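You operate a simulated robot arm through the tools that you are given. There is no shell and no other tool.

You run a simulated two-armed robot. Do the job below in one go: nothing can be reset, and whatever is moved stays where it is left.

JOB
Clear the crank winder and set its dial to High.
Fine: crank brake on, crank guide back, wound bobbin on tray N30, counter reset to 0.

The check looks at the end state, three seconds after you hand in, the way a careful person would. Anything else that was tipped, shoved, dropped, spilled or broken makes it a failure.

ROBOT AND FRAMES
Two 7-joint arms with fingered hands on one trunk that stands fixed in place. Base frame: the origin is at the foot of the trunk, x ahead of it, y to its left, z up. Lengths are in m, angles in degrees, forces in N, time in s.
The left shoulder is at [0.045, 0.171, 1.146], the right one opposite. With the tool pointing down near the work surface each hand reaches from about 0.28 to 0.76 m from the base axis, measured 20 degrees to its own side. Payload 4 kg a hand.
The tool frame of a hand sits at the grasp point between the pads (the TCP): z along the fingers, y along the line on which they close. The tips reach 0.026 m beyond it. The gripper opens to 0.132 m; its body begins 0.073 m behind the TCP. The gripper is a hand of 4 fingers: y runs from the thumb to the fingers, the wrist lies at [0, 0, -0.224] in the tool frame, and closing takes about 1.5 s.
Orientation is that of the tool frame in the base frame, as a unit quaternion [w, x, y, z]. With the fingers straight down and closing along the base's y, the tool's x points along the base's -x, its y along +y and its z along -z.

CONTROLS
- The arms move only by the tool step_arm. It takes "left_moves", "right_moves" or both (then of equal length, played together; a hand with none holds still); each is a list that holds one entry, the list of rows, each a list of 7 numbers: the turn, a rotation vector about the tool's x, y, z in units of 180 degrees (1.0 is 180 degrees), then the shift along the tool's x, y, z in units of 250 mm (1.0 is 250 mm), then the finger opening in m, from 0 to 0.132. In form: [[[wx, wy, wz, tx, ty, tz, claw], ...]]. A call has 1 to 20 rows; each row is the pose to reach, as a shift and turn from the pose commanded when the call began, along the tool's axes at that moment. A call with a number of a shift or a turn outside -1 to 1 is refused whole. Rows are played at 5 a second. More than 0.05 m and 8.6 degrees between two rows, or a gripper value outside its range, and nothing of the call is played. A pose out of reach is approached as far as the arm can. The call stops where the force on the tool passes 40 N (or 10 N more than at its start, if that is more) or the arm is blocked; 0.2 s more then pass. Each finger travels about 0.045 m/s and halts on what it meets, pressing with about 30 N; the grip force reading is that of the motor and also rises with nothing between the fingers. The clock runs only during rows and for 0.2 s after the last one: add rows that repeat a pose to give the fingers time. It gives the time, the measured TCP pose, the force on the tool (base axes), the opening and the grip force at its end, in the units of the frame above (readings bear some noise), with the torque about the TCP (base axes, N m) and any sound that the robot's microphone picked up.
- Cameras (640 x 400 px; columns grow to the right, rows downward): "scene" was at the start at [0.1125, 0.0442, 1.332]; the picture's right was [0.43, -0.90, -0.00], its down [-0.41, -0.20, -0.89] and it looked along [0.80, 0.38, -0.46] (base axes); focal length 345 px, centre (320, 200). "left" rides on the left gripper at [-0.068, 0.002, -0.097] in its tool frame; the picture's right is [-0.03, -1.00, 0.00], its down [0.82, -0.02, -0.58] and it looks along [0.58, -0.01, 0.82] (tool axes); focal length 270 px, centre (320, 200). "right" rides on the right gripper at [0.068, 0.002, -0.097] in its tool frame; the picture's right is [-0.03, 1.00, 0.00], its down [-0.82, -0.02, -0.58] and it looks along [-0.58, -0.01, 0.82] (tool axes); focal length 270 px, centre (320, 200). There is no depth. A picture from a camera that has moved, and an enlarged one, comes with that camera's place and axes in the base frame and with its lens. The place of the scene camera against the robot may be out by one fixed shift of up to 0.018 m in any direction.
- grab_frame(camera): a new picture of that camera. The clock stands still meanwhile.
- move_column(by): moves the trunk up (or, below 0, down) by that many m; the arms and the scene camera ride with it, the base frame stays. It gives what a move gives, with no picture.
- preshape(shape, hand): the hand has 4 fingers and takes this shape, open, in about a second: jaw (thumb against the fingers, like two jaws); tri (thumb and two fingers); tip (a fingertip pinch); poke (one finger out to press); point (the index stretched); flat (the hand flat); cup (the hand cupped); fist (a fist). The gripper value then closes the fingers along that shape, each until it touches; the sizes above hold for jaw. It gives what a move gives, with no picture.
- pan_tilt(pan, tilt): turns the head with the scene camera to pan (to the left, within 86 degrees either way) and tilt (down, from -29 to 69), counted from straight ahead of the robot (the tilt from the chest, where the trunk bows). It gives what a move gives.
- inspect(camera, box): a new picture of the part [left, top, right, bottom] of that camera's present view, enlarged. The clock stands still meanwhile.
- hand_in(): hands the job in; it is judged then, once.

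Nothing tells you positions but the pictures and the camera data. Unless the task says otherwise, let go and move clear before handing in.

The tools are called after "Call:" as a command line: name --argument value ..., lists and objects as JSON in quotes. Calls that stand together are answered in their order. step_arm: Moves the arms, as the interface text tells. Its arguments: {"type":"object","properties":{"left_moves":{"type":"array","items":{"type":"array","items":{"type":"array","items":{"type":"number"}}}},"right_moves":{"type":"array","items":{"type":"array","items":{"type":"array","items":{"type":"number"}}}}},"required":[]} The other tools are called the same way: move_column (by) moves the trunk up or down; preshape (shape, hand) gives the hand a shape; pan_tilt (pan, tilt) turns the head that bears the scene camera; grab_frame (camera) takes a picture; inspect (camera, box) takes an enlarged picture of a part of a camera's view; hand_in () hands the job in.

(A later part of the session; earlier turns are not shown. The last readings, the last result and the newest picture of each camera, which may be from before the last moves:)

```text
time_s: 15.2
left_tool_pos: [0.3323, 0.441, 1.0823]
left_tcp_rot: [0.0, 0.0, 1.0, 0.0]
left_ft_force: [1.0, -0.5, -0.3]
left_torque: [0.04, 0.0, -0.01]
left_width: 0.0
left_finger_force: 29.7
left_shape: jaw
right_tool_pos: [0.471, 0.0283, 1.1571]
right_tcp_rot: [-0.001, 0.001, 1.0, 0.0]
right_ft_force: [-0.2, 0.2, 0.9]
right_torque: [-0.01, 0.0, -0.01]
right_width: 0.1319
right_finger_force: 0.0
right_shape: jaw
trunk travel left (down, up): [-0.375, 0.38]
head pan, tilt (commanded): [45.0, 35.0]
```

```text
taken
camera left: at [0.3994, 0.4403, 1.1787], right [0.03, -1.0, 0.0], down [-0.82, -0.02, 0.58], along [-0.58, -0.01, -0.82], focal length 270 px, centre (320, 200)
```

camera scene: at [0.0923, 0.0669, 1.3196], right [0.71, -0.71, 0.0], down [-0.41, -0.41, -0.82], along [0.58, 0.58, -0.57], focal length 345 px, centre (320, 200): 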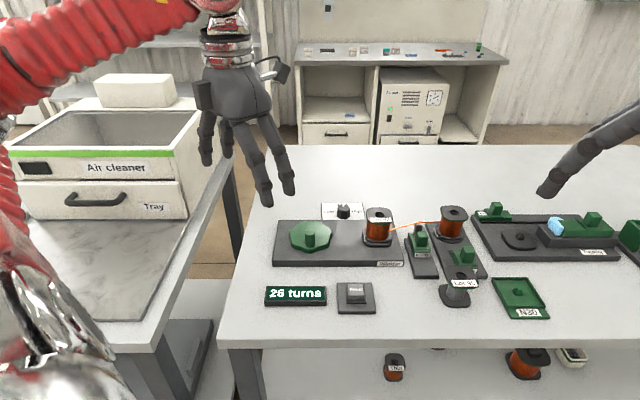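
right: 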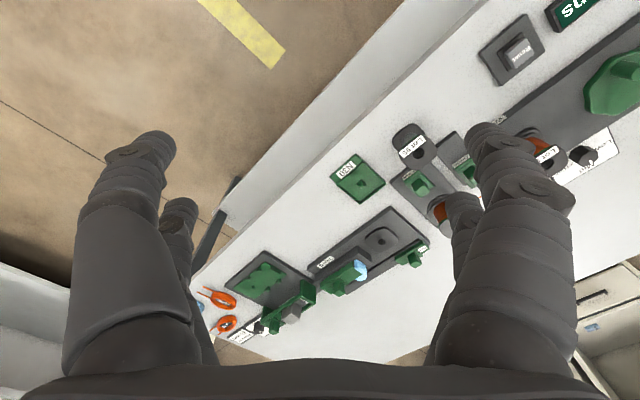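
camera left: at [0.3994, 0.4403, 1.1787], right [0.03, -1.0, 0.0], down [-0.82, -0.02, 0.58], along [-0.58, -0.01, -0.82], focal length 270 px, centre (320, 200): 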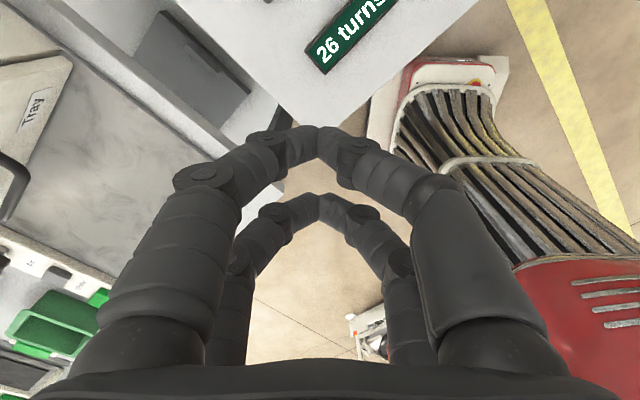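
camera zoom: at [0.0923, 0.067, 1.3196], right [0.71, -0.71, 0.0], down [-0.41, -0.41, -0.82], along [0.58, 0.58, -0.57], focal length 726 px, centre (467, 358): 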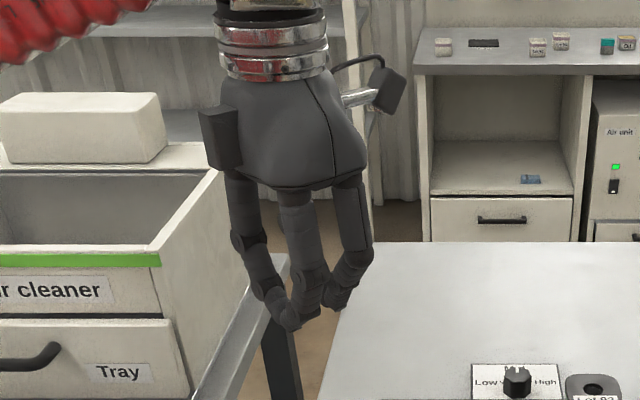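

All the gripping shapes close the same: two opposing finger pairs meeting at the TCP, ~35 mm apart along tool x. I'll stay with jaw; now I move the left hand, turned 45° so it closes along the table's long axis, above the guide/winder to look from its own camera.

Call:
step_arm --left_moves '[[[0, 0, -0.03125, -0.1, -0.05, 0, 0.132], [0, 0, -0.0625, -0.2, -0.1, 0, 0.132], [0, 0, -0.09375, -0.3, -0.15, 0, 0.132], [0, 0, -0.125, -0.4, -0.2, 0, 0.132], [0, 0, -0.15625, -0.5, -0.25, 0, 0.132], [0, 0, -0.1875, -0.6, -0.3, 0, 0.132], [0, 0, -0.21875, -0.7, -0.35, 0, 0.132], [0, 0, -0.25, -0.8, -0.4, 0, 0.132], [0, 0, -0.25, -0.8, -0.4, 0, 0.132]]]'

Call:
grab_frame --camera "left"

Call:
grab_frame --camera "scene"

```text
time_s: 17.2
left_tool_pos: [0.5329, 0.3417, 1.0823]
left_tcp_rot: [0.0, -0.383, 0.924, 0.0]
left_ft_force: [-0.8, -0.4, -0.3]
left_torque: [0.02, 0.0, 0.03]
left_width: 0.1318
left_finger_force: 0.0
left_shape: jaw
right_tool_pos: [0.4697, 0.0286, 1.1567]
right_tcp_rot: [0.0, 0.0, 1.0, -0.001]
right_ft_force: [0.1, -0.9, -0.3]
right_torque: [-0.02, -0.04, -0.01]
right_width: 0.132
right_finger_force: 0.1
right_shape: jaw
trunk travel left (down, up): [-0.375, 0.38]
head pan, tilt (commanded): [45.0, 35.0]
```

```text
taken
camera left: at [0.5778, 0.3889, 1.1783], right [0.73, -0.69, 0.0], down [-0.56, -0.59, 0.58], along [-0.4, -0.42, -0.82], focal length 270 px, centre (320, 200)
```

left: 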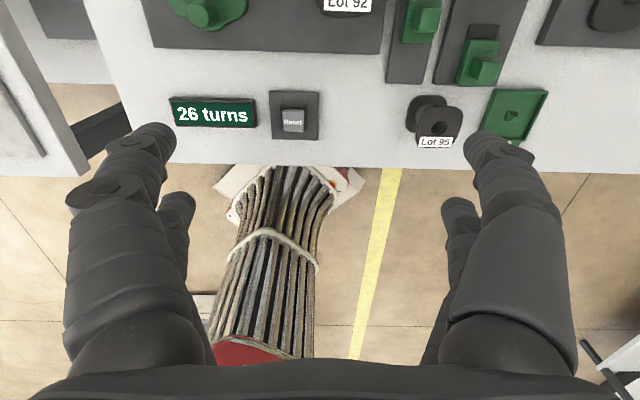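

```text
taken
camera scene: at [0.0919, 0.0672, 1.3197], right [0.71, -0.71, 0.0], down [-0.41, -0.41, -0.82], along [0.58, 0.58, -0.57], focal length 345 px, centre (320, 200)
```

scene: 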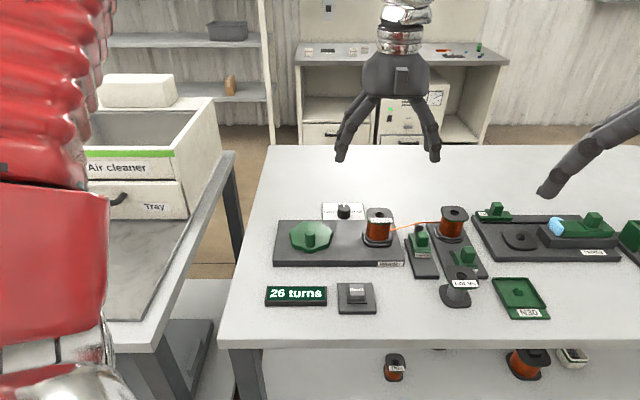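

The wrist camera looks right at the TCP, so I'll hover lower over the guide and brake area (tips still ~8 cm above everything) to locate them precisely.

Call:
step_arm --left_moves '[[[0, 0, 0, -0.08, -0.084, 0.08, 0.132], [0, 0, 0, -0.16, -0.168, 0.16, 0.132], [0, 0, 0, -0.24, -0.252, 0.24, 0.132], [0, 0, 0, -0.32, -0.336, 0.32, 0.132], [0, 0, 0, -0.4, -0.42, 0.4, 0.132], [0, 0, 0, -0.4, -0.42, 0.4, 0.132]]]'

Call:
grab_frame --camera "left"

Call:
grab_frame --camera "scene"

```text
time_s: 18.6
left_tool_pos: [0.6625, 0.3407, 0.9849]
left_tcp_rot: [0.0, -0.382, 0.924, 0.0]
left_ft_force: [0.3, 0.2, 0.3]
left_torque: [0.01, 0.01, -0.02]
left_width: 0.1317
left_finger_force: 0.0
left_shape: jaw
left hand out of reach, approached as far as the arm can: row 5, 6
right_tool_pos: [0.47, 0.0277, 1.157]
right_tcp_rot: [0.0, 0.001, 1.0, 0.0]
right_ft_force: [0.4, -0.3, 0.0]
right_torque: [0.02, 0.02, 0.01]
right_width: 0.132
right_finger_force: 0.0
right_shape: jaw
trunk travel left (down, up): [-0.375, 0.38]
head pan, tilt (commanded): [45.0, 35.0]
```

```text
taken
camera left: at [0.7083, 0.3885, 1.0796], right [0.73, -0.69, 0.0], down [-0.56, -0.59, 0.58], along [-0.4, -0.42, -0.82], focal length 270 px, centre (320, 200)
```

left: 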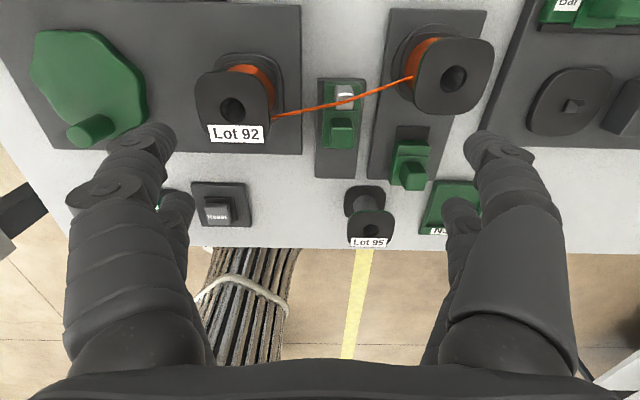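

```text
taken
camera scene: at [0.0927, 0.0669, 1.3197], right [0.71, -0.71, 0.0], down [-0.41, -0.41, -0.82], along [0.58, 0.58, -0.57], focal length 345 px, centre (320, 200)
```

scene: 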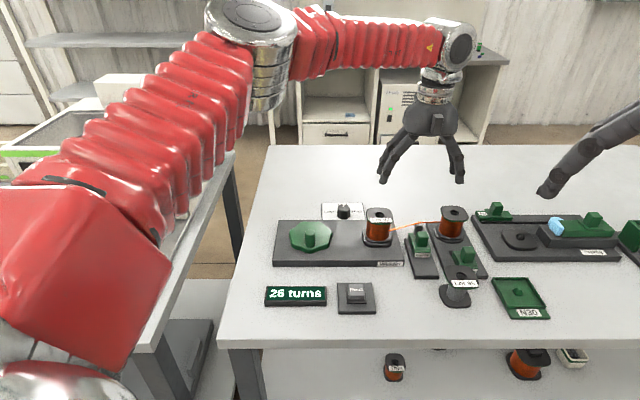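

Hmm, that pose is slightly beyond reach, but the view is excellent. I'll enlarge parts of this view for measurement.

Call:
inspect --camera "left" --box '[300, 60, 460, 160]'

Call:
inspect --camera "left" --box '[180, 40, 340, 140]'

Call:
inspect --camera "left" --box '[310, 130, 470, 250]'

Call:
inspect --camera "left" --box '[370, 0, 530, 120]'

```text
4.00 times, centred on (380, 110) of left
camera zoom: at [0.7083, 0.3885, 1.0796], right [0.73, -0.69, 0.0], down [-0.56, -0.59, 0.58], along [-0.4, -0.42, -0.82], focal length 1081 px, centre (80, 560)
```

zoom: 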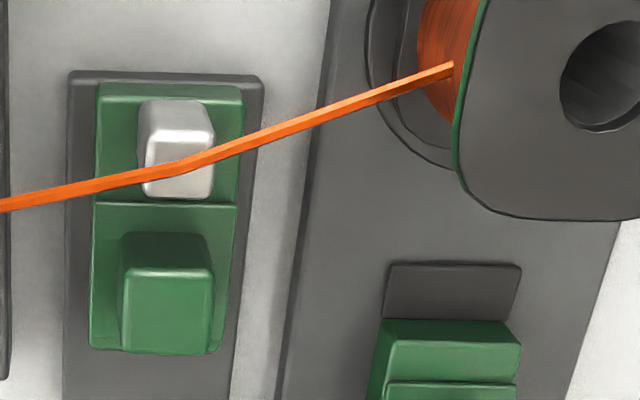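

```text
4.00 times, centred on (260, 90) of left
camera zoom: at [0.7083, 0.3885, 1.0796], right [0.73, -0.69, 0.0], down [-0.56, -0.59, 0.58], along [-0.4, -0.42, -0.82], focal length 1081 px, centre (560, 640)
```

zoom: 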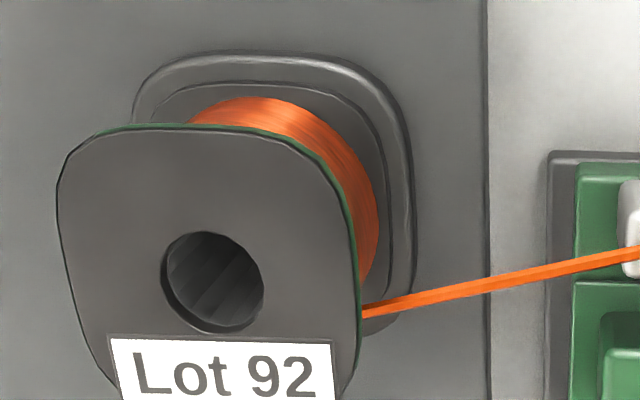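

```text
3.33 times, centred on (390, 190) of left
camera zoom: at [0.7083, 0.3885, 1.0796], right [0.73, -0.69, 0.0], down [-0.56, -0.59, 0.58], along [-0.4, -0.42, -0.82], focal length 901 px, centre (87, 233)
```

zoom: 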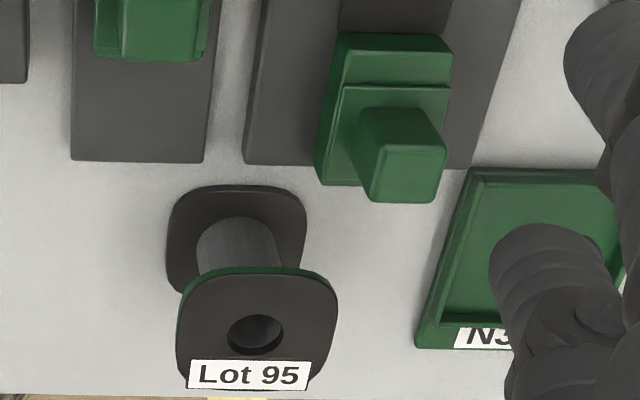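

```text
3.33 times, centred on (450, 60) of left
camera zoom: at [0.7083, 0.3885, 1.0796], right [0.73, -0.69, 0.0], down [-0.56, -0.59, 0.58], along [-0.4, -0.42, -0.82], focal length 901 px, centre (-113, 667)
```

zoom: 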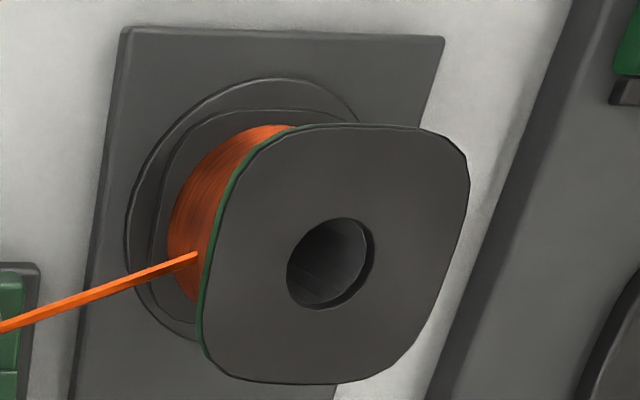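

Triangulating: table ≈0.775 m; Lot 95 top ≈0.84; the wound bobbin Lot 92 top ≈0.87 near (0.616, 0.389); guide knob ≈(0.65, 0.30); brake knob ≈(0.68, 0.21); N30 ≈(0.69, 0.107). I'll move the left hand over tray N30 to test reach and measure, and pull the right hand out of the way.

Call:
step_arm --left_moves '[[[0, 0, 0, 0.0907, -0.1137, 0.022, 0.132], [0, 0, 0, 0.1813, -0.2273, 0.044, 0.132], [0, 0, 0, 0.272, -0.341, 0.066, 0.132], [0, 0, 0, 0.3627, -0.4547, 0.088, 0.132], [0, 0, 0, 0.4533, -0.5683, 0.11, 0.132], [0, 0, 0, 0.544, -0.682, 0.132, 0.132], [0, 0, 0, 0.544, -0.682, 0.132, 0.132]]]' --right_moves '[[[0, 0, 0, 0.047, -0.113, 0, 0.132], [0, 0, 0, 0.093, -0.227, 0, 0.132], [0, 0, 0, 0.14, -0.34, 0, 0.132], [0, 0, 0, 0.187, -0.453, 0, 0.132], [0, 0, 0, 0.233, -0.567, 0, 0.132], [0, 0, 0, 0.28, -0.68, 0, 0.132], [0, 0, 0, 0.28, -0.68, 0, 0.132]]]'

Call:
grab_frame --camera "left"

```text
time_s: 20.2
left_tool_pos: [0.5921, 0.2021, 0.9677]
left_tcp_rot: [0.0, -0.384, 0.923, 0.0]
left_ft_force: [0.2, -0.7, 0.3]
left_torque: [0.02, -0.01, 0.02]
left_width: 0.1318
left_finger_force: 0.0
left_shape: jaw
left hand out of reach, approached as far as the arm can: row 1, 2, 3, 4, 5, 6, 7
right_tool_pos: [0.4015, -0.1427, 1.1569]
right_tcp_rot: [-0.001, -0.001, 1.0, 0.0]
right_ft_force: [0.1, -0.2, -0.3]
right_torque: [-0.01, 0.02, -0.03]
right_width: 0.1318
right_finger_force: 0.0
right_shape: jaw
trunk travel left (down, up): [-0.375, 0.38]
head pan, tilt (commanded): [45.0, 35.0]
```

```text
taken
camera left: at [0.6375, 0.2507, 1.0641], right [0.73, -0.69, 0.0], down [-0.56, -0.59, 0.58], along [-0.4, -0.42, -0.82], focal length 270 px, centre (320, 200)
```

left: 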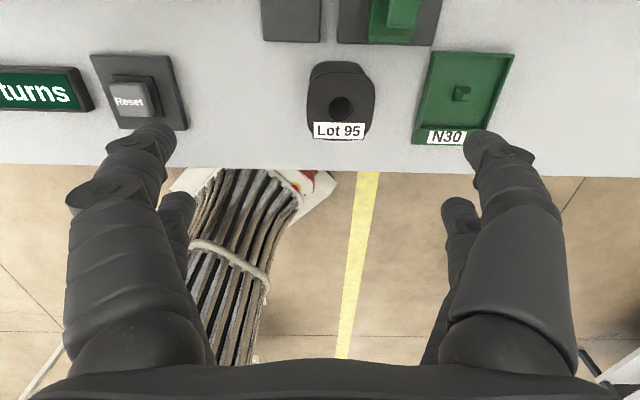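

With yaw +45° the left arm can't reach the tray, so that wrist turn limits it. I'll turn the hand to yaw −45° (closing along the table's depth), which also suits grasping the bobbin clear of the wire, and test reach.

Call:
step_arm --left_moves '[[[0, 0, 0.0455, 0.005, 0.02, -0.02, 0.132], [0, 0, 0.0909, 0.01, 0.04, -0.04, 0.132], [0, 0, 0.1364, 0.015, 0.06, -0.06, 0.132], [0, 0, 0.1818, 0.02, 0.08, -0.08, 0.132], [0, 0, 0.2273, 0.025, 0.1, -0.1, 0.132], [0, 0, 0.2727, 0.03, 0.12, -0.12, 0.132], [0, 0, 0.3182, 0.035, 0.14, -0.14, 0.132], [0, 0, 0.3636, 0.04, 0.16, -0.16, 0.132], [0, 0, 0.4091, 0.045, 0.18, -0.18, 0.132], [0, 0, 0.4545, 0.05, 0.2, -0.19, 0.132], [0, 0, 0.5, 0.0566, 0.226, -0.2, 0.132], [0, 0, 0.5, 0.0566, 0.226, -0.2, 0.132]]]'

Call:
grab_frame --camera "left"

Call:
grab_frame --camera "scene"

```text
time_s: 22.8
left_tool_pos: [0.5427, 0.2339, 1.0176]
left_tcp_rot: [0.0, 0.384, 0.923, -0.001]
left_ft_force: [0.2, 0.9, 0.4]
left_torque: [0.0, -0.01, 0.0]
left_width: 0.132
left_finger_force: 0.1
left_shape: jaw
right_tool_pos: [0.4014, -0.1419, 1.1582]
right_tcp_rot: [0.0, 0.0, 1.0, 0.001]
right_ft_force: [0.1, -0.5, 0.7]
right_torque: [0.0, 0.01, 0.02]
right_width: 0.1317
right_finger_force: 0.0
right_shape: jaw
trunk travel left (down, up): [-0.375, 0.38]
head pan, tilt (commanded): [45.0, 35.0]
```

```text
taken
camera left: at [0.5903, 0.1848, 1.1137], right [-0.69, -0.72, 0.0], down [-0.59, 0.56, 0.58], along [-0.42, 0.4, -0.82], focal length 270 px, centre (320, 200)
```

left: 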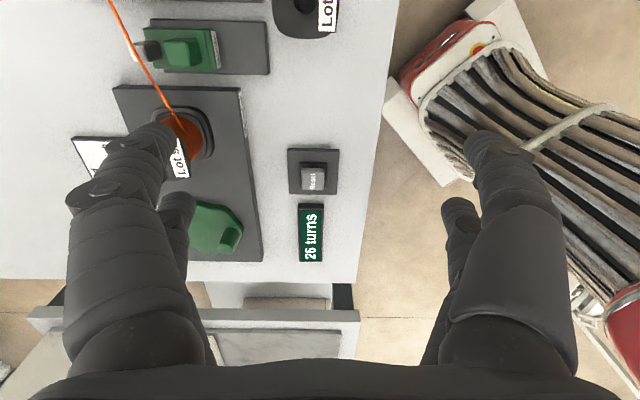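

```text
taken
camera scene: at [0.0927, 0.0668, 1.3196], right [0.71, -0.71, 0.0], down [-0.41, -0.41, -0.82], along [0.58, 0.58, -0.57], focal length 345 px, centre (320, 200)
```

scene: 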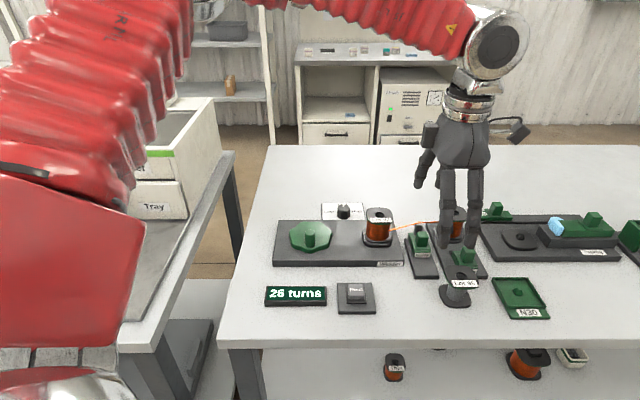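

Yaw −45° reached its pose. Now test whether the left hand reaches above tray N30 in this orientation.

Call:
step_arm --left_moves '[[[0, 0, 0, -0.1287, 0.0098, 0.045, 0.132], [0, 0, 0, -0.2573, 0.0197, 0.09, 0.132], [0, 0, 0, -0.386, 0.0295, 0.135, 0.132], [0, 0, 0, -0.5147, 0.0393, 0.18, 0.132], [0, 0, 0, -0.6433, 0.0492, 0.225, 0.132], [0, 0, 0, -0.772, 0.059, 0.27, 0.132], [0, 0, 0, -0.772, 0.059, 0.27, 0.132]]]'

Call:
grab_frame --camera "left"

Call:
grab_frame --camera "scene"

```text
time_s: 24.4
left_tool_pos: [0.5882, 0.1966, 0.9723]
left_tcp_rot: [0.0, 0.382, 0.924, 0.001]
left_ft_force: [0.5, -1.3, 0.0]
left_torque: [0.02, 0.01, 0.0]
left_width: 0.1318
left_finger_force: 0.0
left_shape: jaw
left hand out of reach, approached as far as the arm can: row 2, 3, 4, 5, 6, 7
right_tool_pos: [0.4014, -0.143, 1.1571]
right_tcp_rot: [0.0, 0.0, 1.0, 0.0]
right_ft_force: [0.9, 0.0, -0.2]
right_torque: [0.0, 0.03, 0.0]
right_width: 0.1317
right_finger_force: 0.1
right_shape: jaw
trunk travel left (down, up): [-0.375, 0.38]
head pan, tilt (commanded): [45.0, 35.0]
```

```text
taken
camera left: at [0.6358, 0.1488, 1.0683], right [-0.69, -0.72, 0.0], down [-0.59, 0.56, 0.58], along [-0.42, 0.4, -0.82], focal length 270 px, centre (320, 200)
```

left: 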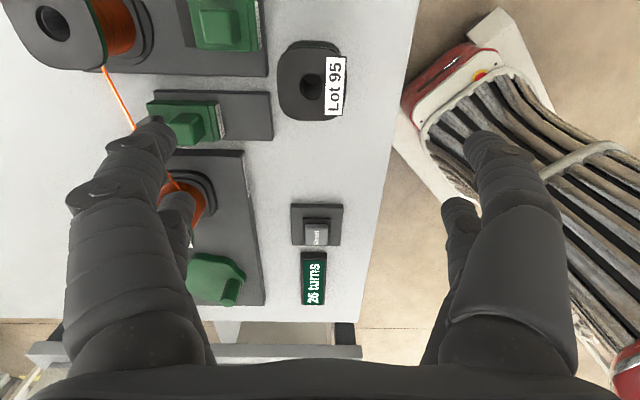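

```text
taken
camera scene: at [0.0924, 0.0669, 1.3196], right [0.71, -0.71, 0.0], down [-0.41, -0.41, -0.82], along [0.58, 0.58, -0.57], focal length 345 px, centre (320, 200)
```

scene: 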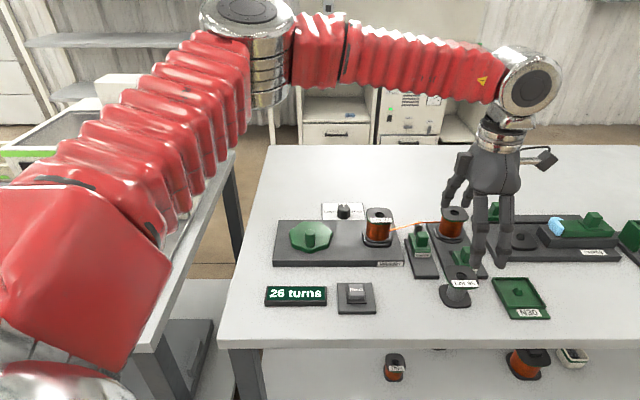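

Both wrist turns stop at the same place, so it's a height/shoulder limit rather than wrist turn. Working lower relative to the shoulder may reach farther: I'll raise the trunk 0.12 m and try again at the same hand height.

Call:
move_column --by 0.12

Call:
step_arm --left_moves '[[[0, 0, 0, 0, 0, 0.16, 0.132], [0, 0, 0, 0, 0, 0.32, 0.132], [0, 0, 0, 0, 0, 0.48, 0.132], [0, 0, 0, -0.1, 0.01, 0.54, 0.132], [0, 0, 0, -0.2, 0.02, 0.54, 0.132], [0, 0, 0, -0.3, 0.03, 0.54, 0.132], [0, 0, 0, -0.4, 0.04, 0.54, 0.132], [0, 0, 0, -0.4, 0.04, 0.54, 0.132]]]'

Call:
grab_frame --camera "scene"

```text
time_s: 25.9
left_tool_pos: [0.5825, 0.1991, 1.1219]
left_tcp_rot: [0.025, 0.383, 0.924, 0.01]
left_ft_force: [-0.1, 0.0, -0.5]
left_torque: [-0.02, 0.02, 0.0]
left_width: 0.132
left_finger_force: 0.1
left_shape: jaw
right_tool_pos: [0.4009, -0.1419, 1.2767]
right_tcp_rot: [0.0, 0.001, 1.0, 0.0]
right_ft_force: [1.3, -0.4, -0.8]
right_torque: [-0.02, 0.0, -0.03]
right_width: 0.1317
right_finger_force: 0.0
right_shape: jaw
trunk travel left (down, up): [-0.495, 0.26]
head pan, tilt (commanded): [45.0, 35.0]
```

```text
time_s: 27.7
left_tool_pos: [0.5702, 0.2135, 1.0363]
left_tcp_rot: [0.027, 0.381, 0.924, 0.01]
left_ft_force: [0.3, -0.4, -0.8]
left_torque: [0.01, -0.03, -0.01]
left_width: 0.1319
left_finger_force: 0.0
left_shape: jaw
left hand out of reach, approached as far as the arm can: row 1, 2, 3, 4, 5, 6, 7, 8
right_tool_pos: [0.4016, -0.142, 1.2779]
right_tcp_rot: [0.0, 0.001, 1.0, -0.001]
right_ft_force: [0.5, 0.6, 1.0]
right_torque: [-0.01, 0.01, -0.01]
right_width: 0.1317
right_finger_force: 0.1
right_shape: jaw
trunk travel left (down, up): [-0.495, 0.26]
head pan, tilt (commanded): [45.0, 35.0]
```

```text
taken
camera scene: at [0.0699, 0.0667, 1.4407], right [0.71, -0.71, 0.0], down [-0.41, -0.41, -0.82], along [0.58, 0.58, -0.57], focal length 345 px, centre (320, 200)
```

scene: 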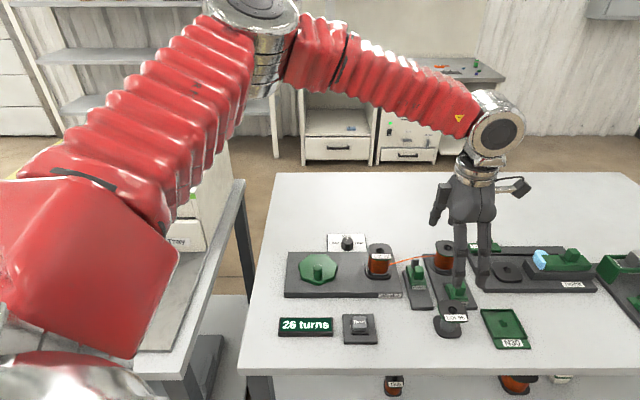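

Raising made it worse and tips the chest back slightly, so I'll undo that. The elbow is swung far out left; I'll retract the hand toward the body, restore the trunk, then extend again to get a better elbow posture.

Call:
step_arm --left_moves '[[[0, 0, 0, 0.105, -0.073, -0.069, 0.132], [0, 0, 0, 0.21, -0.145, -0.137, 0.132], [0, 0, 0, 0.315, -0.218, -0.206, 0.132], [0, 0, 0, 0.42, -0.29, -0.274, 0.132], [0, 0, 0, 0.525, -0.363, -0.343, 0.132], [0, 0, 0, 0.63, -0.436, -0.411, 0.132], [0, 0, 0, 0.735, -0.509, -0.48, 0.132], [0, 0, 0, 0.735, -0.509, -0.48, 0.132]]]'

Call:
move_column --by -0.12

Call:
grab_frame --camera "scene"

```text
time_s: 29.5
left_tool_pos: [0.3463, 0.2558, 1.1412]
left_tcp_rot: [0.026, 0.382, 0.924, 0.009]
left_ft_force: [-0.8, 0.0, -0.3]
left_torque: [-0.02, 0.01, 0.02]
left_width: 0.1319
left_finger_force: 0.0
left_shape: jaw
right_tool_pos: [0.4019, -0.1421, 1.2776]
right_tcp_rot: [0.0, 0.0, 1.0, 0.0]
right_ft_force: [1.5, -0.5, 0.3]
right_torque: [0.0, -0.01, -0.01]
right_width: 0.1321
right_finger_force: 0.1
right_shape: jaw
trunk travel left (down, up): [-0.495, 0.26]
head pan, tilt (commanded): [45.0, 35.0]
```

```text
time_s: 31.0
left_tool_pos: [0.346, 0.2561, 1.0215]
left_tcp_rot: [0.026, 0.382, 0.924, 0.01]
left_ft_force: [0.0, -0.4, 0.1]
left_torque: [-0.04, -0.01, -0.02]
left_width: 0.1318
left_finger_force: 0.1
left_shape: jaw
right_tool_pos: [0.3997, -0.142, 1.1579]
right_tcp_rot: [0.0, 0.0, 1.0, 0.0]
right_ft_force: [-0.1, -0.5, 0.1]
right_torque: [0.0, -0.05, 0.01]
right_width: 0.1319
right_finger_force: 0.0
right_shape: jaw
trunk travel left (down, up): [-0.375, 0.38]
head pan, tilt (commanded): [45.0, 35.0]
```

```text
taken
camera scene: at [0.0918, 0.0669, 1.3198], right [0.71, -0.71, 0.0], down [-0.41, -0.41, -0.82], along [0.58, 0.58, -0.57], focal length 345 px, centre (320, 200)
```

scene: 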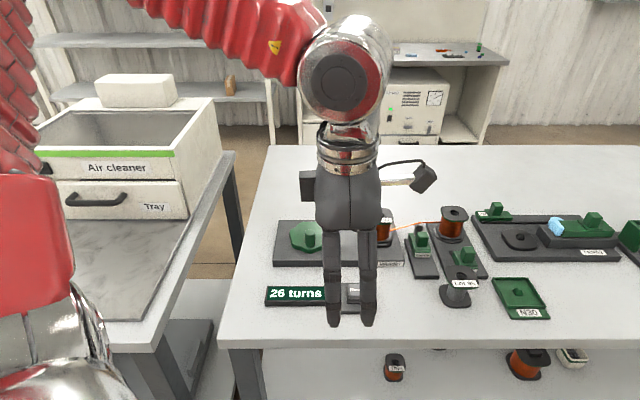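

The hand is back in near the body with the trunk restored. I'll turn it to yaw 0 (straight), level it, and extend forward toward the tray's bearing at safe height to see how far it now reaches.

Call:
step_arm --left_moves '[[[0.0061, 0.0065, 0.0, 0, 0, 0, 0.132], [0.0122, 0.0129, 0.0, 0, 0, 0, 0.132]]]'

Call:
step_arm --left_moves '[[[0, 0, -0.0357, -0.093, 0.031, 0.011, 0.132], [0, 0, -0.0714, -0.186, 0.063, 0.023, 0.132], [0, 0, -0.1071, -0.279, 0.094, 0.034, 0.132], [0, 0, -0.1429, -0.371, 0.126, 0.046, 0.132], [0, 0, -0.1786, -0.464, 0.157, 0.057, 0.132], [0, 0, -0.2143, -0.557, 0.189, 0.069, 0.132], [0, 0, -0.25, -0.65, 0.22, 0.08, 0.132], [0, 0, -0.25, -0.65, 0.22, 0.08, 0.132]]]'

Call:
grab_frame --camera "scene"

```text
time_s: 31.6
left_tool_pos: [0.3457, 0.2573, 1.0214]
left_tcp_rot: [0.0, 0.383, 0.924, -0.001]
left_ft_force: [0.1, -0.4, 0.3]
left_torque: [-0.02, 0.02, 0.0]
left_width: 0.1317
left_finger_force: 0.1
left_shape: jaw
right_tool_pos: [0.4008, -0.1422, 1.1571]
right_tcp_rot: [-0.001, 0.0, 1.0, 0.0]
right_ft_force: [0.5, -0.6, -0.1]
right_torque: [0.0, 0.0, -0.01]
right_width: 0.1318
right_finger_force: 0.1
right_shape: jaw
trunk travel left (down, up): [-0.375, 0.38]
head pan, tilt (commanded): [45.0, 35.0]
```

```text
time_s: 33.4
left_tool_pos: [0.5002, 0.1802, 1.0009]
left_tcp_rot: [0.0, 0.0, 1.0, 0.001]
left_ft_force: [-0.4, 0.2, 0.6]
left_torque: [-0.01, -0.01, -0.02]
left_width: 0.132
left_finger_force: 0.1
left_shape: jaw
right_tool_pos: [0.4006, -0.1424, 1.1576]
right_tcp_rot: [-0.001, 0.0, 1.0, 0.0]
right_ft_force: [0.1, -0.2, -0.2]
right_torque: [-0.02, 0.01, -0.01]
right_width: 0.1321
right_finger_force: 0.1
right_shape: jaw
trunk travel left (down, up): [-0.375, 0.38]
head pan, tilt (commanded): [45.0, 35.0]
```

```text
taken
camera scene: at [0.0917, 0.0668, 1.3197], right [0.71, -0.71, 0.0], down [-0.41, -0.41, -0.82], along [0.58, 0.58, -0.57], focal length 345 px, centre (320, 200)
```

scene: 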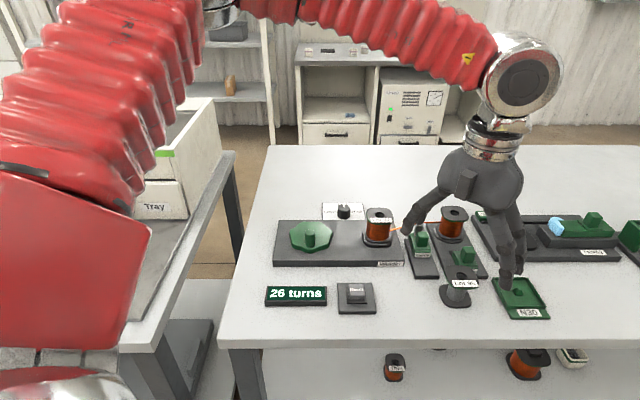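

It followed well in yaw 0. Extend further toward (0.62, 0.15).

Call:
step_arm --left_moves '[[[0, 0, 0, -0.12, -0.03, 0, 0.132], [0, 0, 0, -0.24, -0.06, 0, 0.132], [0, 0, 0, -0.36, -0.09, 0, 0.132], [0, 0, 0, -0.48, -0.12, 0, 0.132], [0, 0, 0, -0.48, -0.12, 0, 0.132]]]'

Call:
grab_frame --camera "scene"

```text
time_s: 34.6
left_tool_pos: [0.5813, 0.1868, 1.0022]
left_tcp_rot: [0.0, 0.0, 1.0, 0.0]
left_ft_force: [-1.5, 0.3, -0.8]
left_torque: [-0.01, -0.02, 0.01]
left_width: 0.1323
left_finger_force: 0.2
left_shape: jaw
left hand out of reach, approached as far as the arm can: row 3, 4, 5
right_tool_pos: [0.4003, -0.1421, 1.1588]
right_tcp_rot: [0.001, -0.001, 1.0, 0.001]
right_ft_force: [-0.1, -0.4, 0.0]
right_torque: [0.02, 0.01, -0.02]
right_width: 0.132
right_finger_force: 0.0
right_shape: jaw
trunk travel left (down, up): [-0.375, 0.38]
head pan, tilt (commanded): [45.0, 35.0]
```

```text
taken
camera scene: at [0.0922, 0.0667, 1.3197], right [0.71, -0.71, 0.0], down [-0.41, -0.41, -0.82], along [0.58, 0.58, -0.57], focal length 345 px, centre (320, 200)
```

scene: 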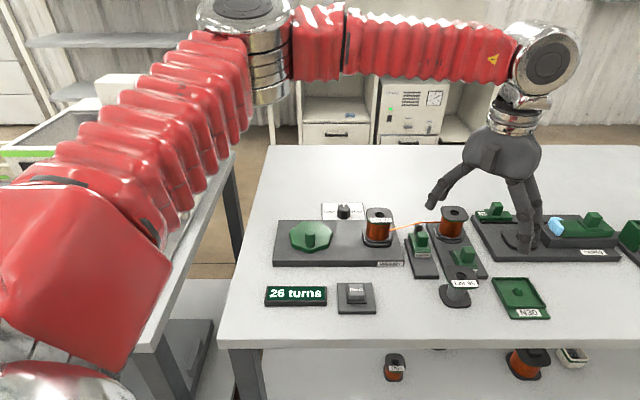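

The upper arm again stops in the same posture. I'll turn the head to look at the arm itself and understand its elbow.

Call:
pan_tilt --pan 60 --tilt 5

Call:
grab_frame --camera "scene"

Call:
pan_tilt --pan -50 --tilt 20

Call:
grab_frame --camera "scene"

```text
time_s: 35.6
left_tool_pos: [0.5825, 0.1864, 1.004]
left_tcp_rot: [0.0, 0.0, 1.0, -0.001]
left_ft_force: [0.1, -0.2, -0.5]
left_torque: [0.0, 0.01, 0.0]
left_width: 0.132
left_finger_force: 0.1
left_shape: jaw
right_tool_pos: [0.4013, -0.1416, 1.1571]
right_tcp_rot: [-0.002, 0.0, 1.0, 0.0]
right_ft_force: [-0.2, 0.2, -0.1]
right_torque: [-0.04, -0.02, 0.01]
right_width: 0.132
right_finger_force: 0.0
right_shape: jaw
trunk travel left (down, up): [-0.375, 0.38]
head pan, tilt (commanded): [60.0, 5.0]
```

```text
taken
camera scene: at [0.0763, 0.0842, 1.3678], right [0.87, -0.5, 0.0], down [-0.04, -0.08, -1.0], along [0.5, 0.86, -0.09], focal length 345 px, centre (320, 200)
```

scene: 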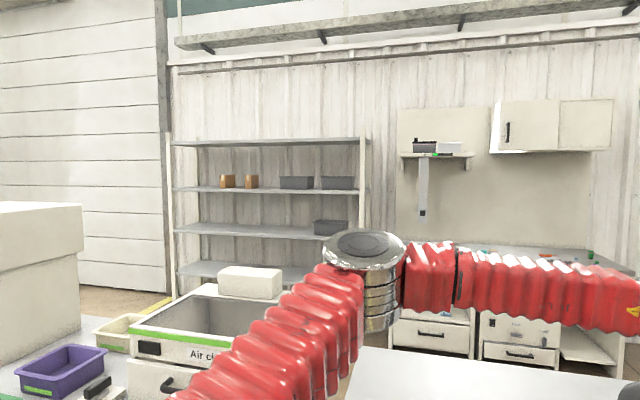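

```text
time_s: 37.5
left_tool_pos: [0.5812, 0.1866, 1.0023]
left_tcp_rot: [0.0, 0.0, 1.0, -0.001]
left_ft_force: [-0.3, -0.3, 0.1]
left_torque: [-0.02, -0.04, -0.02]
left_width: 0.1315
left_finger_force: 0.1
left_shape: jaw
right_tool_pos: [0.3999, -0.142, 1.1575]
right_tcp_rot: [0.0, 0.0, 1.0, -0.001]
right_ft_force: [-0.8, -0.1, 0.4]
right_torque: [-0.01, 0.01, -0.01]
right_width: 0.1317
right_finger_force: 0.0
right_shape: jaw
trunk travel left (down, up): [-0.375, 0.38]
head pan, tilt (commanded): [-50.0, 20.0]
```

```text
taken
camera scene: at [0.0902, -0.0667, 1.3435], right [-0.77, -0.64, 0.0], down [-0.22, 0.26, -0.94], along [0.6, -0.72, -0.34], focal length 345 px, centre (320, 200)
```

scene: 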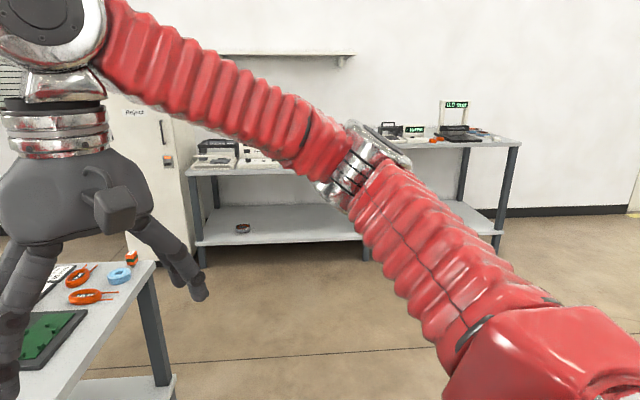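

The elbow sticks out level with a vertical hinge and won't drop, so lowering the trunk (which also carries the shoulders forward) should help. I retract and raise the left hand first.

Call:
step_arm --left_moves '[[[0, 0, 0, 0.115, 0.0715, -0.075, 0.132], [0, 0, 0, 0.23, 0.143, -0.15, 0.132], [0, 0, 0, 0.345, 0.2145, -0.225, 0.132], [0, 0, 0, 0.46, 0.286, -0.3, 0.132], [0, 0, 0, 0.575, 0.3575, -0.375, 0.132], [0, 0, 0, 0.69, 0.429, -0.45, 0.132], [0, 0, 0, 0.805, 0.5005, -0.525, 0.132], [0, 0, 0, 0.92, 0.572, -0.6, 0.132], [0, 0, 0, 0.92, 0.572, -0.6, 0.132]]]'

Call:
pan_tilt --pan 45 --tilt 35

Call:
grab_frame --camera "scene"

```text
time_s: 39.5
left_tool_pos: [0.3518, 0.3303, 1.1534]
left_tcp_rot: [-0.001, 0.0, 1.0, 0.0]
left_ft_force: [-0.3, -0.1, 0.1]
left_torque: [-0.02, 0.0, 0.02]
left_width: 0.1318
left_finger_force: 0.0
left_shape: jaw
right_tool_pos: [0.4006, -0.1429, 1.1559]
right_tcp_rot: [-0.001, 0.0, 1.0, -0.001]
right_ft_force: [0.2, 0.6, 0.1]
right_torque: [0.01, 0.0, -0.03]
right_width: 0.132
right_finger_force: 0.2
right_shape: jaw
trunk travel left (down, up): [-0.375, 0.38]
head pan, tilt (commanded): [-50.0, 20.0]
```

```text
time_s: 41.2
left_tool_pos: [0.3527, 0.3316, 1.1537]
left_tcp_rot: [0.0, 0.0, 1.0, 0.0]
left_ft_force: [-0.8, -0.1, -0.3]
left_torque: [0.01, -0.01, 0.02]
left_width: 0.1318
left_finger_force: 0.0
left_shape: jaw
right_tool_pos: [0.3996, -0.1423, 1.1576]
right_tcp_rot: [0.0, -0.001, 1.0, 0.0]
right_ft_force: [-0.4, 0.6, 0.3]
right_torque: [0.01, 0.0, 0.0]
right_width: 0.132
right_finger_force: 0.1
right_shape: jaw
trunk travel left (down, up): [-0.375, 0.38]
head pan, tilt (commanded): [45.0, 35.0]
```

```text
taken
camera scene: at [0.0923, 0.0669, 1.3197], right [0.71, -0.71, 0.0], down [-0.41, -0.41, -0.82], along [0.58, 0.58, -0.57], focal length 345 px, centre (320, 200)
```

scene: 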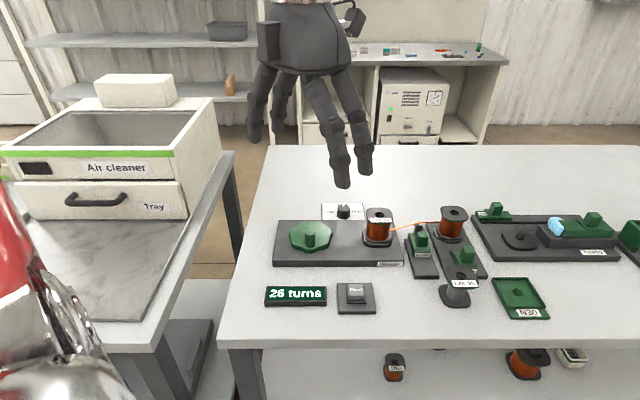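

The way is clear; I lower the trunk 0.15 m and check how the shoulders move.

Call:
move_column --by -0.15

Call:
grab_frame --camera "scene"

```text
time_s: 42.9
left_tool_pos: [0.3521, 0.3304, 1.0037]
left_tcp_rot: [-0.001, 0.001, 1.0, -0.001]
left_ft_force: [0.0, 0.2, 0.3]
left_torque: [0.03, -0.01, -0.03]
left_width: 0.1319
left_finger_force: 0.0
left_shape: jaw
right_tool_pos: [0.3996, -0.1418, 1.0083]
right_tcp_rot: [0.0, 0.001, 1.0, 0.0]
right_ft_force: [-0.2, -0.9, -0.7]
right_torque: [0.01, 0.03, 0.01]
right_width: 0.1318
right_finger_force: 0.1
right_shape: jaw
trunk travel left (down, up): [-0.225, 0.53]
head pan, tilt (commanded): [45.0, 35.0]
```

```text
taken
camera scene: at [0.144, 0.0669, 1.1661], right [0.71, -0.71, 0.0], down [-0.41, -0.41, -0.82], along [0.58, 0.58, -0.57], focal length 345 px, centre (320, 200)
```

scene: 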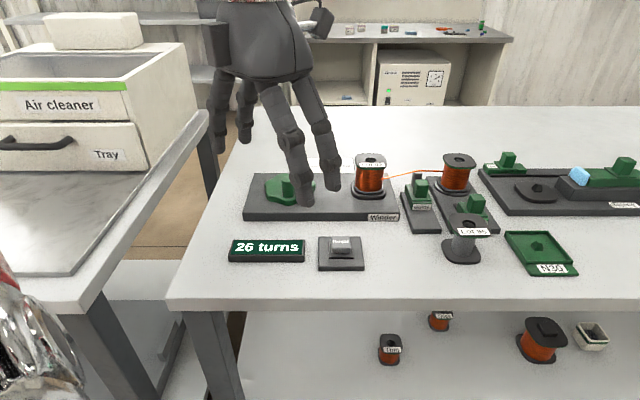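

The shoulders moved ~5 cm forward as well. Now re-test reach toward the brake and tray at safe height.

Call:
step_arm --left_moves '[[[0, 0, 0, -0.1387, -0.06, 0.029, 0.132], [0, 0, 0, -0.2773, -0.12, 0.059, 0.132], [0, 0, 0, -0.416, -0.18, 0.088, 0.132], [0, 0, 0, -0.5547, -0.24, 0.117, 0.132], [0, 0, 0, -0.6933, -0.3, 0.147, 0.132], [0, 0, 0, -0.832, -0.36, 0.176, 0.132], [0, 0, 0, -0.832, -0.36, 0.176, 0.132]]]'

Call:
step_arm --left_moves '[[[0, 0, 0, -0.12, -0.08, 0.0, 0.132], [0, 0, 0, -0.24, -0.16, 0.0, 0.132], [0, 0, 0, -0.36, -0.24, 0.0, 0.132], [0, 0, 0, -0.48, -0.32, 0.0, 0.132], [0, 0, 0, -0.48, -0.32, 0.0, 0.132]]]'

Call:
grab_frame --camera "left"

Call:
grab_frame --camera "scene"

```text
time_s: 44.5
left_tool_pos: [0.5592, 0.2411, 0.9611]
left_tcp_rot: [0.0, 0.001, 1.0, 0.0]
left_ft_force: [0.5, 0.4, -0.2]
left_torque: [0.0, -0.02, 0.02]
left_width: 0.1318
left_finger_force: 0.1
left_shape: jaw
right_tool_pos: [0.3996, -0.1416, 1.0079]
right_tcp_rot: [0.0, -0.001, 1.0, 0.001]
right_ft_force: [-0.4, -0.2, 1.2]
right_torque: [-0.01, 0.01, -0.01]
right_width: 0.1319
right_finger_force: 0.0
right_shape: jaw
trunk travel left (down, up): [-0.225, 0.53]
head pan, tilt (commanded): [45.0, 35.0]
```

```text
time_s: 45.7
left_tool_pos: [0.6168, 0.2032, 0.9512]
left_tcp_rot: [0.0, -0.001, 1.0, 0.0]
left_ft_force: [-0.7, -0.1, 0.5]
left_torque: [-0.02, 0.02, -0.01]
left_width: 0.1317
left_finger_force: 0.1
left_shape: jaw
left hand out of reach, approached as far as the arm can: row 2, 3, 4, 5
right_tool_pos: [0.4012, -0.1426, 1.0081]
right_tcp_rot: [0.0, 0.001, 1.0, 0.001]
right_ft_force: [0.5, 0.0, -0.3]
right_torque: [0.05, -0.01, 0.01]
right_width: 0.1318
right_finger_force: 0.1
right_shape: jaw
trunk travel left (down, up): [-0.225, 0.53]
head pan, tilt (commanded): [45.0, 35.0]
```

```text
taken
camera left: at [0.6831, 0.2038, 1.0464], right [0.03, -1.0, 0.0], down [-0.82, -0.02, 0.58], along [-0.58, -0.02, -0.82], focal length 270 px, centre (320, 200)
```

left: 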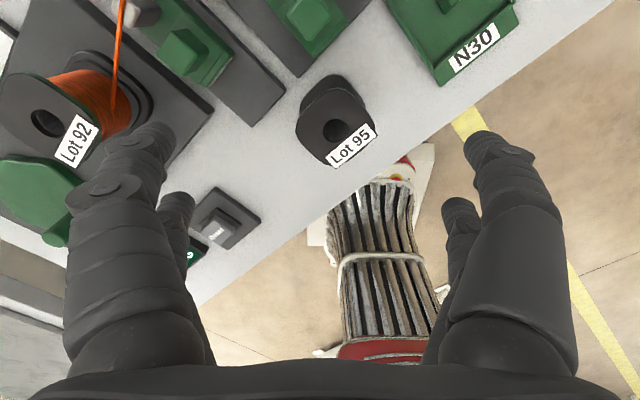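

```text
taken
camera scene: at [0.1443, 0.0667, 1.1659], right [0.71, -0.71, 0.0], down [-0.41, -0.41, -0.82], along [0.58, 0.58, -0.57], focal length 345 px, centre (320, 200)
```

scene: 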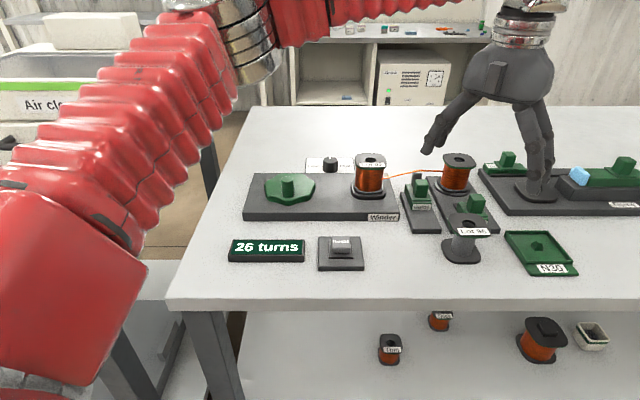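

Reach improved ~4 cm. Tilting the hand about its closing axis gains the rest, and a bit more trunk lowering helps; I'll lift the hand, then lower the trunk another 0.08 m.

Call:
step_arm --left_moves '[[[0, 0, 0, 0.076, 0.049, -0.133, 0.132], [0, 0, 0, 0.152, 0.099, -0.267, 0.132], [0, 0, 0, 0.228, 0.148, -0.4, 0.132], [0, 0, 0, 0.228, 0.148, -0.4, 0.132]]]'

Call:
move_column --by -0.08

Call:
grab_frame --camera "scene"

```text
time_s: 46.7
left_tool_pos: [0.5607, 0.2402, 1.0501]
left_tcp_rot: [-0.001, 0.001, 1.0, 0.0]
left_ft_force: [-1.5, -1.0, -0.2]
left_torque: [-0.04, 0.02, -0.03]
left_width: 0.1318
left_finger_force: 0.0
left_shape: jaw
right_tool_pos: [0.4011, -0.1407, 1.0075]
right_tcp_rot: [-0.001, 0.0, 1.0, 0.0]
right_ft_force: [-0.5, 0.8, -0.2]
right_torque: [0.0, 0.0, -0.03]
right_width: 0.132
right_finger_force: 0.1
right_shape: jaw
trunk travel left (down, up): [-0.225, 0.53]
head pan, tilt (commanded): [45.0, 35.0]
```

```text
time_s: 47.9
left_tool_pos: [0.5604, 0.2389, 0.9705]
left_tcp_rot: [0.001, 0.0, 1.0, 0.0]
left_ft_force: [0.1, -0.1, -0.3]
left_torque: [0.01, -0.01, 0.0]
left_width: 0.1319
left_finger_force: 0.1
left_shape: jaw
right_tool_pos: [0.3996, -0.141, 0.9282]
right_tcp_rot: [0.0, 0.0, 1.0, 0.001]
right_ft_force: [0.4, -0.5, 0.1]
right_torque: [-0.02, -0.01, 0.01]
right_width: 0.1322
right_finger_force: 0.0
right_shape: jaw
trunk travel left (down, up): [-0.145, 0.61]
head pan, tilt (commanded): [45.0, 35.0]
```

```text
taken
camera scene: at [0.182, 0.0669, 1.0816], right [0.71, -0.71, 0.0], down [-0.41, -0.41, -0.82], along [0.58, 0.58, -0.57], focal length 345 px, centre (320, 200)
```

scene: 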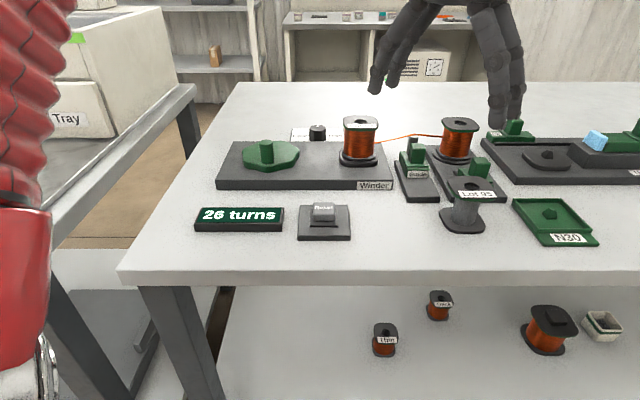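

Shoulders are forward another ~4 cm. Now I turn the hand to yaw −45°, then tilt it about its closing axis so the fingers lean toward the tray side, at safe height.

Call:
step_arm --left_moves '[[[0, 0, 0.0417, 0, 0, 0, 0.132], [0, 0, 0.0833, 0, 0, 0, 0.132], [0, 0, 0.125, 0, 0, 0, 0.132], [0, 0, 0.1667, 0, 0, 0, 0.132], [0, 0, 0.2083, 0, 0, 0, 0.132], [0, 0, 0.25, 0, 0, 0, 0.132], [0, 0, 0.25, 0, 0, 0, 0.132]]]'

Call:
step_arm --left_moves '[[[0, -0.035, 0, -0.07, 0.035, 0, 0.132], [0, -0.07, 0, -0.14, 0.07, 0, 0.132], [0, -0.105, 0, -0.21, 0.105, 0, 0.132], [0, -0.14, 0, -0.28, 0.14, 0, 0.132], [0, -0.14, 0, -0.28, 0.14, 0, 0.132]]]'

Call:
grab_frame --camera "left"

Call:
grab_frame --camera "scene"

```text
time_s: 49.5
left_tool_pos: [0.561, 0.2399, 0.9693]
left_tcp_rot: [0.0, 0.384, 0.923, 0.0]
left_ft_force: [-1.0, 0.4, 0.6]
left_torque: [-0.04, 0.0, 0.0]
left_width: 0.1319
left_finger_force: 0.1
left_shape: jaw
right_tool_pos: [0.4003, -0.1415, 0.9281]
right_tcp_rot: [-0.001, 0.0, 1.0, -0.001]
right_ft_force: [0.6, -0.1, -0.6]
right_torque: [0.01, -0.03, 0.01]
right_width: 0.1317
right_finger_force: 0.0
right_shape: jaw
trunk travel left (down, up): [-0.145, 0.61]
head pan, tilt (commanded): [45.0, 35.0]
```

```text
time_s: 50.7
left_tool_pos: [0.6351, 0.213, 0.9693]
left_tcp_rot: [0.202, 0.374, 0.901, -0.085]
left_ft_force: [-0.5, 0.3, 0.2]
left_torque: [0.02, -0.02, -0.03]
left_width: 0.1316
left_finger_force: 0.1
left_shape: jaw
right_tool_pos: [0.4004, -0.1429, 0.927]
right_tcp_rot: [-0.001, 0.0, 1.0, 0.0]
right_ft_force: [-0.4, 0.3, 0.2]
right_torque: [-0.05, -0.01, -0.05]
right_width: 0.1321
right_finger_force: 0.0
right_shape: jaw
trunk travel left (down, up): [-0.145, 0.61]
head pan, tilt (commanded): [45.0, 35.0]
```

```text
taken
camera left: at [0.6493, 0.1998, 1.0847], right [-0.69, -0.72, 0.01], down [-0.71, 0.68, 0.17], along [-0.13, 0.11, -0.98], focal length 270 px, centre (320, 200)
```

left: 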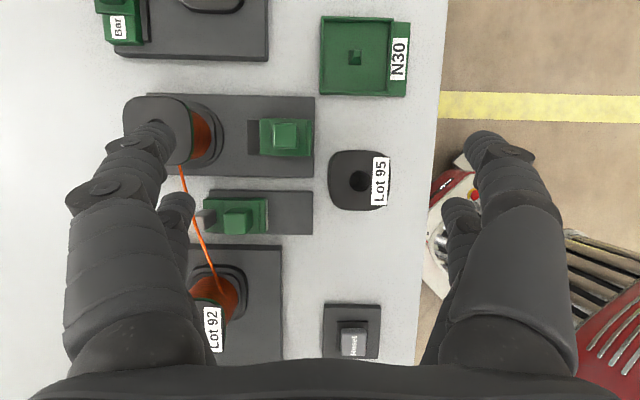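

```text
taken
camera scene: at [0.1826, 0.067, 1.0813], right [0.71, -0.71, 0.0], down [-0.41, -0.41, -0.82], along [0.58, 0.58, -0.57], focal length 345 px, centre (320, 200)
```

scene: 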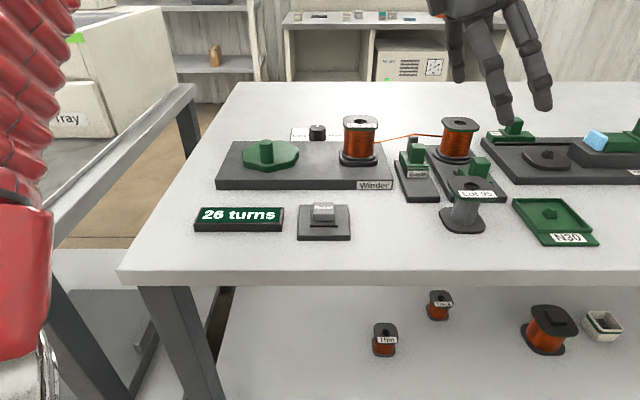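

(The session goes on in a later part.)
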